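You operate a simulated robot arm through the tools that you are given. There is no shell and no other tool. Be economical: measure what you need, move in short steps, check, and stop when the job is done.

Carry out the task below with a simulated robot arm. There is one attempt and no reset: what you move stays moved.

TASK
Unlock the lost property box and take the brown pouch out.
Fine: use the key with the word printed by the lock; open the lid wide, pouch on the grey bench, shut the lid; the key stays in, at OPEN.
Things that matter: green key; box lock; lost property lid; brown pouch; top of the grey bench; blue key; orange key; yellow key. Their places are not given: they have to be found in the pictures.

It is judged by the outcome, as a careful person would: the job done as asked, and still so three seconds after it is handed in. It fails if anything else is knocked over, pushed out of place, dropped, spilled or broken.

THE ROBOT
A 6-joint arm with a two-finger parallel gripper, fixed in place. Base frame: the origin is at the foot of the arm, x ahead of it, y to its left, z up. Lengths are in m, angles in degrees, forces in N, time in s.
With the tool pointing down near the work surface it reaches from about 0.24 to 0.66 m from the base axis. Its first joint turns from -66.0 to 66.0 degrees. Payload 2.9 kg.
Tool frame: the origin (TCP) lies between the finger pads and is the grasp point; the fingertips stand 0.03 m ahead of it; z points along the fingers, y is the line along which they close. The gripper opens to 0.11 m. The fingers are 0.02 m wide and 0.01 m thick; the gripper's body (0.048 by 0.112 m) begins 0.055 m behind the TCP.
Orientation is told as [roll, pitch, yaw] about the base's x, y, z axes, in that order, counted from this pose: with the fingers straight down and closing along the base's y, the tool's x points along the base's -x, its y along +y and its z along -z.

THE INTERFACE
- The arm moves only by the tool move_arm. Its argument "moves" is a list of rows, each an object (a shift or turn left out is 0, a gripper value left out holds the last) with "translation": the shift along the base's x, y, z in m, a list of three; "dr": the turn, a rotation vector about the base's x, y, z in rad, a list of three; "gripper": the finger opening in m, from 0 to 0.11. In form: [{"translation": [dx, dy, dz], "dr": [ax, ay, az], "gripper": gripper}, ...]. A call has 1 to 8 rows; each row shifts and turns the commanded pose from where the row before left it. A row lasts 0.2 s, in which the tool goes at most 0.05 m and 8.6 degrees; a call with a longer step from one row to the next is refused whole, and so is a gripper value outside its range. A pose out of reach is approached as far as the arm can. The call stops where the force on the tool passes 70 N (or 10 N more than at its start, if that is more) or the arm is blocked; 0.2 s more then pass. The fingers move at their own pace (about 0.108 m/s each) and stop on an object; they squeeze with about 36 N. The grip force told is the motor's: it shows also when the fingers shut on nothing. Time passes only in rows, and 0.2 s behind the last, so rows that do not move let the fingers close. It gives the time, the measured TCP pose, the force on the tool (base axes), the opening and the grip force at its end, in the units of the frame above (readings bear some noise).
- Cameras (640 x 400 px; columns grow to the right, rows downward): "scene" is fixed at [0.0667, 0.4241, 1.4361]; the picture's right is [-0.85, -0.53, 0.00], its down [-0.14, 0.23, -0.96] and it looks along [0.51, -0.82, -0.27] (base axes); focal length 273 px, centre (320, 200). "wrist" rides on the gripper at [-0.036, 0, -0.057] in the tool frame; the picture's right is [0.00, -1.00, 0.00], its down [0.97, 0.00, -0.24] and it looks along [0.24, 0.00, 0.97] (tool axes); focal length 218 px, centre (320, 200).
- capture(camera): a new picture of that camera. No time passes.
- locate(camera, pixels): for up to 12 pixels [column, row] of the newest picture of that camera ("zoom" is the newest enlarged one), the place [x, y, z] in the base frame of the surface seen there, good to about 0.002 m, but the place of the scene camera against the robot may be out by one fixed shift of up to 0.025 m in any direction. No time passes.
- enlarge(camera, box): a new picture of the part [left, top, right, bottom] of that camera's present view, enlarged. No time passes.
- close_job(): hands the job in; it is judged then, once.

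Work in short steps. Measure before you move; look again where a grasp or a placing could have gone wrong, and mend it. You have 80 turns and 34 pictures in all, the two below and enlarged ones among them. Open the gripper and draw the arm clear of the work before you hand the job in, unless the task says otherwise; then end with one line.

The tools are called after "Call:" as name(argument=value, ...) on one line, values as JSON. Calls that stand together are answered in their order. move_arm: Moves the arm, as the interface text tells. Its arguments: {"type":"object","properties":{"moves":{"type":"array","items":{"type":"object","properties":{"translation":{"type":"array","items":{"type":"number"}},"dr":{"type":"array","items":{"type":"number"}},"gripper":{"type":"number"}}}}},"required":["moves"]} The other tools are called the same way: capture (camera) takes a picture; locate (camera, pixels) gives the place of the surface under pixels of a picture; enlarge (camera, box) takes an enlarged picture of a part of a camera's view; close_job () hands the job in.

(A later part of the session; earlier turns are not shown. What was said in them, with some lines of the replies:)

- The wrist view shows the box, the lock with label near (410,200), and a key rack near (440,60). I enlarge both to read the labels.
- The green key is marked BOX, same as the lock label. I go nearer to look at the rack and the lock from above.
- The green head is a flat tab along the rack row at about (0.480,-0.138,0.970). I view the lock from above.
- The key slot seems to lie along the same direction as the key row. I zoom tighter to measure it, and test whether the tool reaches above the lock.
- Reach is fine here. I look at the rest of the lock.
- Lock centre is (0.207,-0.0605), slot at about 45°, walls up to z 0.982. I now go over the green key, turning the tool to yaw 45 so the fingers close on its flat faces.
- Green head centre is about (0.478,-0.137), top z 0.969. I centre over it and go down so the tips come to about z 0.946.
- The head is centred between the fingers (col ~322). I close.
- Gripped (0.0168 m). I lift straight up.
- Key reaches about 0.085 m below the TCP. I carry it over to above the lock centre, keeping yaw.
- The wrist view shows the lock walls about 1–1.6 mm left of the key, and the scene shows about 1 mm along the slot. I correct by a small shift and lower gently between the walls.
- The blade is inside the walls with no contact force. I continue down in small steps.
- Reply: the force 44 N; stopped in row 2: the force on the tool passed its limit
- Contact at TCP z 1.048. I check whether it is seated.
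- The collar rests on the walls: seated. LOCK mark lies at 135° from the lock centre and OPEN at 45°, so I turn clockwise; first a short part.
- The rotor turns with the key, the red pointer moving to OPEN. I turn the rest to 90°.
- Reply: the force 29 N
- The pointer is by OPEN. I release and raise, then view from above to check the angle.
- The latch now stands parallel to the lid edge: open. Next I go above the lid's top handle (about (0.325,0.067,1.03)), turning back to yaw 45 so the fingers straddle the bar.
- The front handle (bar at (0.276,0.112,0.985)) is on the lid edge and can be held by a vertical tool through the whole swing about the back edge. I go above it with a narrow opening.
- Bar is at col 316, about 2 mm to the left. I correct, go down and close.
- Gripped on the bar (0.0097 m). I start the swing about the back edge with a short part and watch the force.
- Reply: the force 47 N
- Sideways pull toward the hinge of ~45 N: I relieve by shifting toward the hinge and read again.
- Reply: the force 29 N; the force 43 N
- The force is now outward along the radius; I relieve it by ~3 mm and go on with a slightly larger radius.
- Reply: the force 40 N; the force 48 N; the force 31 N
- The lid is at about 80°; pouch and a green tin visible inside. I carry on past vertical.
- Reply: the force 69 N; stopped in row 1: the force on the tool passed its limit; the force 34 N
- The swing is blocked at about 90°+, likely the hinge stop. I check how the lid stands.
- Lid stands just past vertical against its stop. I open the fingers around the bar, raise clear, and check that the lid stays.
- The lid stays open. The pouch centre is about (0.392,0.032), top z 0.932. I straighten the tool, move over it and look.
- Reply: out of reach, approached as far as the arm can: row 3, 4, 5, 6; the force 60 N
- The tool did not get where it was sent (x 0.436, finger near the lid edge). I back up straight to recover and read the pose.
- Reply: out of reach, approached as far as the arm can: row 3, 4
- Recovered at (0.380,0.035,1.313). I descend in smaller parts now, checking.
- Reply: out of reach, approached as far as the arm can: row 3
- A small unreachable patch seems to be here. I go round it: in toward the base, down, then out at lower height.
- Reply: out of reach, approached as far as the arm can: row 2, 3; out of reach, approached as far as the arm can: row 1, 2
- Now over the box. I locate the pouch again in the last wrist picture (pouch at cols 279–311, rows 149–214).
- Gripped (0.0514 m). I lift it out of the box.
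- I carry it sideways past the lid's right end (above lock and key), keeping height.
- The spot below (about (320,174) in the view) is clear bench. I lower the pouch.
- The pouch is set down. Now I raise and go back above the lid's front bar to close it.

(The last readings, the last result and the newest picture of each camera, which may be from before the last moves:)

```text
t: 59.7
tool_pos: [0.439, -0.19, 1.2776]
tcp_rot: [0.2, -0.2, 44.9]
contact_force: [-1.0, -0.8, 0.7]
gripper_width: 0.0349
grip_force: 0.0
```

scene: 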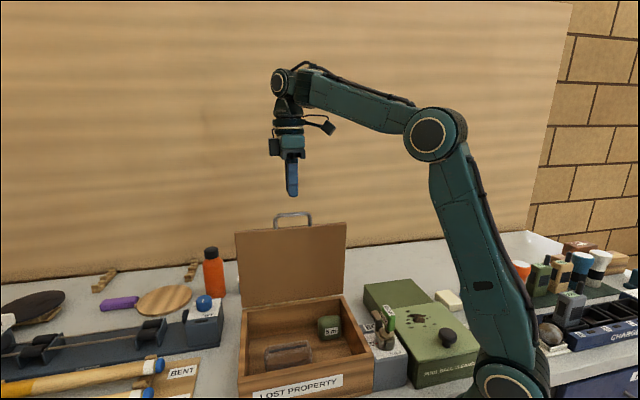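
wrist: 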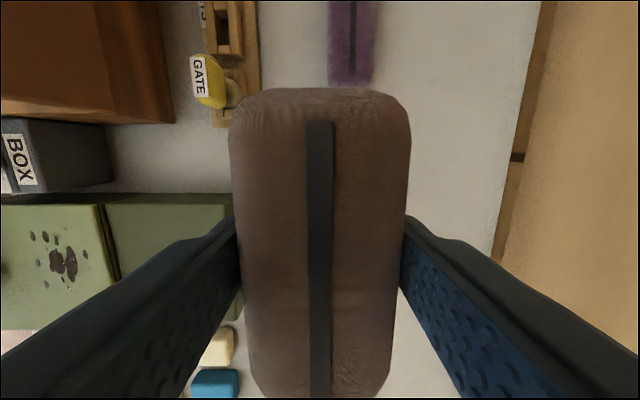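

Call:
move_arm(moves=[{"translation": [0, 0.035, 0.01]}, {"translation": [0, 0.036, 0]}, {"translation": [-0.001, 0.036, 0]}, {"translation": [-0.001, 0.0356, 0]}, {}])

Call:
capture(camera="wrist")

```text
t: 60.9
tool_pos: [0.436, -0.0472, 1.2882]
tcp_rot: [0.1, -0.4, 44.9]
contact_force: [0.2, -0.2, 0.5]
gripper_width: 0.035
grip_force: 0.2
```

```text
2 pictures are left
```

wrist: 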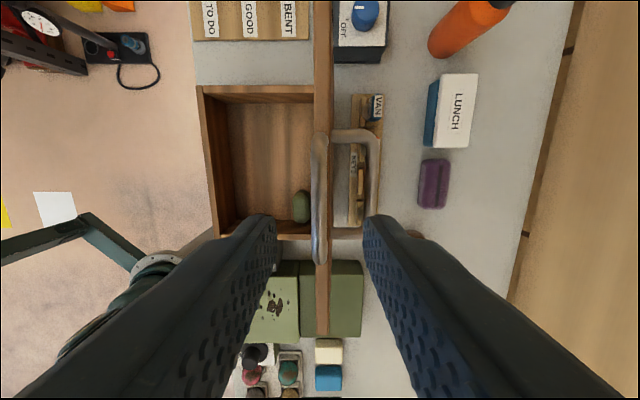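

Bar centred at col 320. I go down and grip it.

Call:
move_arm(moves=[{"translation": [0, 0, -0.03]}, {"translation": [0, 0, -0.029]}, {}, {"gripper": 0.0}, {}, {}])

```text
t: 62.3
tool_pos: [0.4374, -0.0434, 1.2343]
tcp_rot: [0.3, -0.3, 44.8]
contact_force: [-4.7, 3.2, -0.9]
gripper_width: 0.0094
grip_force: 44.9
out of reach, approached as far as the arm can: row 2
```

Gripped. I swing the lid back along the same arc (centre e_b≈0.341, R≈0.222), in parts.

Call:
move_arm(moves=[{"translation": [-0.0151, 0.0151, -0.001]}, {"translation": [-0.0149, 0.0149, -0.0031]}, {}])

```text
t: 63.1
tool_pos: [0.4096, -0.0152, 1.2296]
tcp_rot: [0.1, -0.1, 45.0]
contact_force: [2.7, -1.4, -10.5]
gripper_width: 0.0094
grip_force: 45.7
```

Call:
move_arm(moves=[{"translation": [-0.0146, 0.0146, -0.0055]}, {"translation": [-0.0142, 0.0142, -0.007]}, {}])

```text
t: 63.9
tool_pos: [0.387, 0.0124, 1.2352]
tcp_rot: [0.3, -0.3, 44.8]
contact_force: [1.2, -0.3, 0.1]
gripper_width: 0.0
grip_force: 37.5
out of reach, approached as far as the arm can: row 1, 2
```

The grip slipped off because the arm could not follow the arc there. I check where the lid is.

Call:
capture(camera="scene")

```text
1 pictures are left
```

scene: 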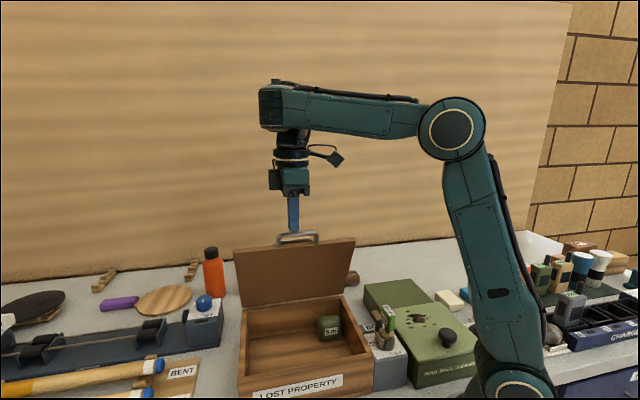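

The lid holds itself at about 75° (hinge friction; earlier readings also showed hardly any lid weight). I'll go over to behind the lid with fingers shut and push it down from the back by its top handle.

Call:
move_arm(moves=[{"translation": [0, 0, 0.03]}, {"translation": [0.03, -0.0335, 0]}, {"translation": [0.03, -0.0335, 0]}, {"translation": [0.03, -0.0335, 0]}, {}])

```text
t: 65.1
tool_pos: [0.4833, -0.0916, 1.2492]
tcp_rot: [0.1, -0.2, 44.9]
contact_force: [0.5, -0.1, 0.6]
gripper_width: 0.0
grip_force: 37.9
out of reach, approached as far as the arm can: row 1
```

Call:
move_arm(moves=[{"translation": [0, 0, -0.03]}, {"translation": [0, 0, -0.03]}, {"translation": [0, 0, -0.03]}, {}])

```text
t: 66.1
tool_pos: [0.4898, -0.0933, 1.1692]
tcp_rot: [0.4, -0.1, 45.1]
contact_force: [0.3, -0.2, 0.4]
gripper_width: 0.0
grip_force: 37.8
out of reach, approached as far as the arm can: row 2, 3
```

Behind the lid now at z 1.169. I push toward the front gently.

Call:
move_arm(moves=[{"translation": [0, 0, -0.005]}, {"translation": [-0.014, 0.014, 0]}, {"translation": [-0.014, 0.014, 0]}, {"translation": [-0.014, 0.014, 0]}, {}])

```text
t: 67.3
tool_pos: [0.466, -0.0555, 1.1918]
tcp_rot: [0.3, 0.0, 44.9]
contact_force: [1.0, -0.5, -0.4]
gripper_width: 0.0
grip_force: 37.5
out of reach, approached as far as the arm can: row 1, 2, 3, 4
```

Call:
move_arm(moves=[{"translation": [0.015, -0.015, 0]}, {"translation": [0.015, -0.015, 0]}, {"translation": [0, 0, -0.03]}, {"translation": [0, 0, -0.03]}, {}])

```text
t: 68.5
tool_pos: [0.5136, -0.0879, 1.149]
tcp_rot: [0.5, -0.1, 44.7]
contact_force: [0.7, -1.0, -0.5]
gripper_width: 0.0003
grip_force: 37.5
out of reach, approached as far as the arm can: row 3, 4
```

Call:
move_arm(moves=[{"translation": [-0.015, 0, -0.035]}, {"translation": [0, 0, -0.035]}, {"translation": [0, 0, -0.03]}, {}])

```text
t: 69.5
tool_pos: [0.5258, -0.1128, 1.1157]
tcp_rot: [0.2, 3.2, 44.9]
contact_force: [-0.2, 0.4, -0.7]
gripper_width: 0.0003
grip_force: 37.5
out of reach, approached as far as the arm can: row 1, 2, 3
```

The arm is caught in a wrist configuration that can't come further in. I move to open space at the right, away from the lid, to get it out of that.

Call:
move_arm(moves=[{"translation": [0, -0.03, 0.03]}, {"translation": [-0.015, -0.04, 0.005]}, {"translation": [-0.015, -0.04, 0.005]}, {"translation": [-0.02, -0.04, 0.005]}, {"translation": [-0.02, -0.035, 0]}, {}])

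```text
t: 70.9
tool_pos: [0.4454, -0.2779, 1.1564]
tcp_rot: [-0.1, 2.8, 44.9]
contact_force: [-0.6, 0.1, 0.5]
gripper_width: 0.0
grip_force: 37.8
out of reach, approached as far as the arm can: row 1, 3
```

Call:
move_arm(moves=[{"translation": [-0.035, 0.02, 0], "dr": [0, -0.049, 0]}, {"translation": [-0.041, 0.0236, 0]}, {"translation": [-0.041, 0.0236, 0]}, {"translation": [-0.041, 0.0236, -0.005]}, {"translation": [-0.041, 0.0236, -0.005]}, {}, {}])

```text
t: 72.5
tool_pos: [0.2492, -0.1663, 1.1461]
tcp_rot: [-1.9, 1.1, 44.9]
contact_force: [-0.3, 0.1, 0.3]
gripper_width: 0.0
grip_force: 37.7
out of reach, approached as far as the arm can: row 1
```

Now in the inner region. I straighten the tilt and go around the lid's right end to behind it, lower this time (z≈1.12).

Call:
move_arm(moves=[{"translation": [0.03, -0.0295, -0.01], "dr": [0.033, -0.019, 0]}, {"translation": [0.03, -0.0295, -0.01]}, {"translation": [0.03, -0.0295, -0.005]}, {}])

Call:
move_arm(moves=[{"translation": [0.03, 0.03, 0]}, {"translation": [0.03, 0.03, 0]}, {"translation": [0.03, 0.03, 0]}, {"translation": [0.03, 0.03, 0]}, {"translation": [0.03, 0.03, 0]}, {}])

```text
t: 73.5
tool_pos: [0.3383, -0.2521, 1.1241]
tcp_rot: [-1.4, -1.2, 44.9]
contact_force: [0.1, 0.6, -0.6]
gripper_width: 0.0
grip_force: 37.7
```

```text
t: 74.9
tool_pos: [0.4943, -0.1022, 1.1261]
tcp_rot: [-1.4, -1.1, 44.7]
contact_force: [-1.2, 0.2, 0.5]
gripper_width: 0.0002
grip_force: 38.1
```

Behind the lid with no reach warnings. I push the lid forward by its top handle.

Call:
move_arm(moves=[{"translation": [-0.014, 0.014, 0]}, {"translation": [-0.014, 0.014, 0]}, {"translation": [-0.014, 0.014, 0]}, {"translation": [-0.014, 0.014, 0]}, {"translation": [-0.014, 0.014, 0]}, {}])

```text
t: 76.3
tool_pos: [0.4226, -0.0334, 1.1261]
tcp_rot: [-1.4, -1.1, 44.9]
contact_force: [1.3, -0.2, 0.2]
gripper_width: 0.0
grip_force: 37.8
```

Call:
move_arm(moves=[{"translation": [-0.014, 0.014, 0]}, {"translation": [-0.014, 0.014, 0]}, {"translation": [-0.014, 0.014, 0]}, {"translation": [-0.014, 0.014, 0]}, {}])

```text
t: 77.5
tool_pos: [0.3649, 0.0254, 1.1232]
tcp_rot: [-1.4, -1.1, 44.8]
contact_force: [2.0, -0.6, -1.5]
gripper_width: 0.0
grip_force: 37.8
```

The lid yields with ~2 N; it should be near 30°. I raise, go on top of the handle bar and press it down along its arc.

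Call:
move_arm(moves=[{"translation": [0, 0, 0.042]}, {"translation": [-0.0105, 0.0105, 0]}, {"translation": [0, 0, -0.025]}, {"translation": [-0.0064, 0.0064, -0.011]}, {"translation": [-0.0064, 0.0064, -0.011]}, {}])

```text
t: 78.9
tool_pos: [0.3429, 0.0464, 1.1187]
tcp_rot: [-1.5, -1.1, 44.9]
contact_force: [-0.6, -0.6, 0.9]
gripper_width: 0.0
grip_force: 37.9
```

Call:
move_arm(moves=[{"translation": [-0.0053, 0.0053, -0.012]}, {"translation": [-0.0053, 0.0053, -0.012]}, {"translation": [-0.003, 0.003, -0.01]}, {}])

```text
t: 79.9
tool_pos: [0.3282, 0.0581, 1.0841]
tcp_rot: [-1.4, -1.1, 44.8]
contact_force: [-0.1, -0.5, -0.4]
gripper_width: 0.0
grip_force: 37.7
```

Call:
move_arm(moves=[{"translation": [-0.002, 0.002, -0.008]}, {"translation": [-0.002, 0.002, -0.006]}, {"translation": [0, 0, -0.003]}, {"translation": [0, 0, -0.003]}, {}])

```text
t: 81.1
tool_pos: [0.3236, 0.0655, 1.0654]
tcp_rot: [-1.4, -1.1, 44.9]
contact_force: [-0.1, 0.3, 0.1]
gripper_width: 0.0002
grip_force: 38.2
5 turns are left
```

Call:
move_arm(moves=[{"translation": [0, 0, -0.003]}, {"translation": [0, 0, -0.003]}, {"translation": [0, 0, -0.002]}, {}])

Call:
capture(camera="scene")

```text
t: 82.1
tool_pos: [0.324, 0.0638, 1.0583]
tcp_rot: [-1.6, -1.4, 44.9]
contact_force: [-19.3, -0.5, 58.3]
gripper_width: 0.0
grip_force: 37.5
```

```text
0 pictures are left
4 turns are left
```

scene: 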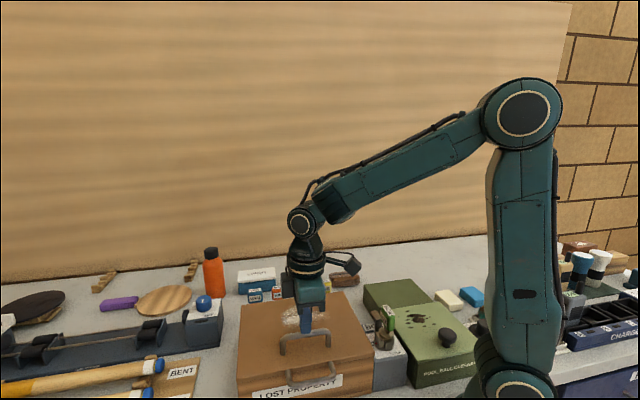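

The lid is shut (58 N on the bar), the key stands in the lock at OPEN, and the pouch is on the bench. I raise clear and open the gripper.

Call:
move_arm(moves=[{"translation": [0, 0, 0.02]}, {"translation": [0, 0, 0.04]}, {"translation": [0, 0, 0.04]}, {"translation": [0, 0, 0.04], "gripper": 0.08}, {}, {}])

```text
t: 83.5
tool_pos: [0.3253, 0.0638, 1.1967]
tcp_rot: [-1.5, -1.1, 44.8]
contact_force: [0.3, 0.4, 0.4]
gripper_width: 0.08
grip_force: 0.0
3 turns are left
```

Call:
close_job()

```text
The job is handed in.
```

The lost property box was unlocked with the green BOX key, which is still in the lock at OPEN. The brown pouch is out on the grey bench and the lid is shut. My grip slipped off the lid handle partway through closing; the lid stayed put at about 75°, and I pushed it shut with closed fingers instead.
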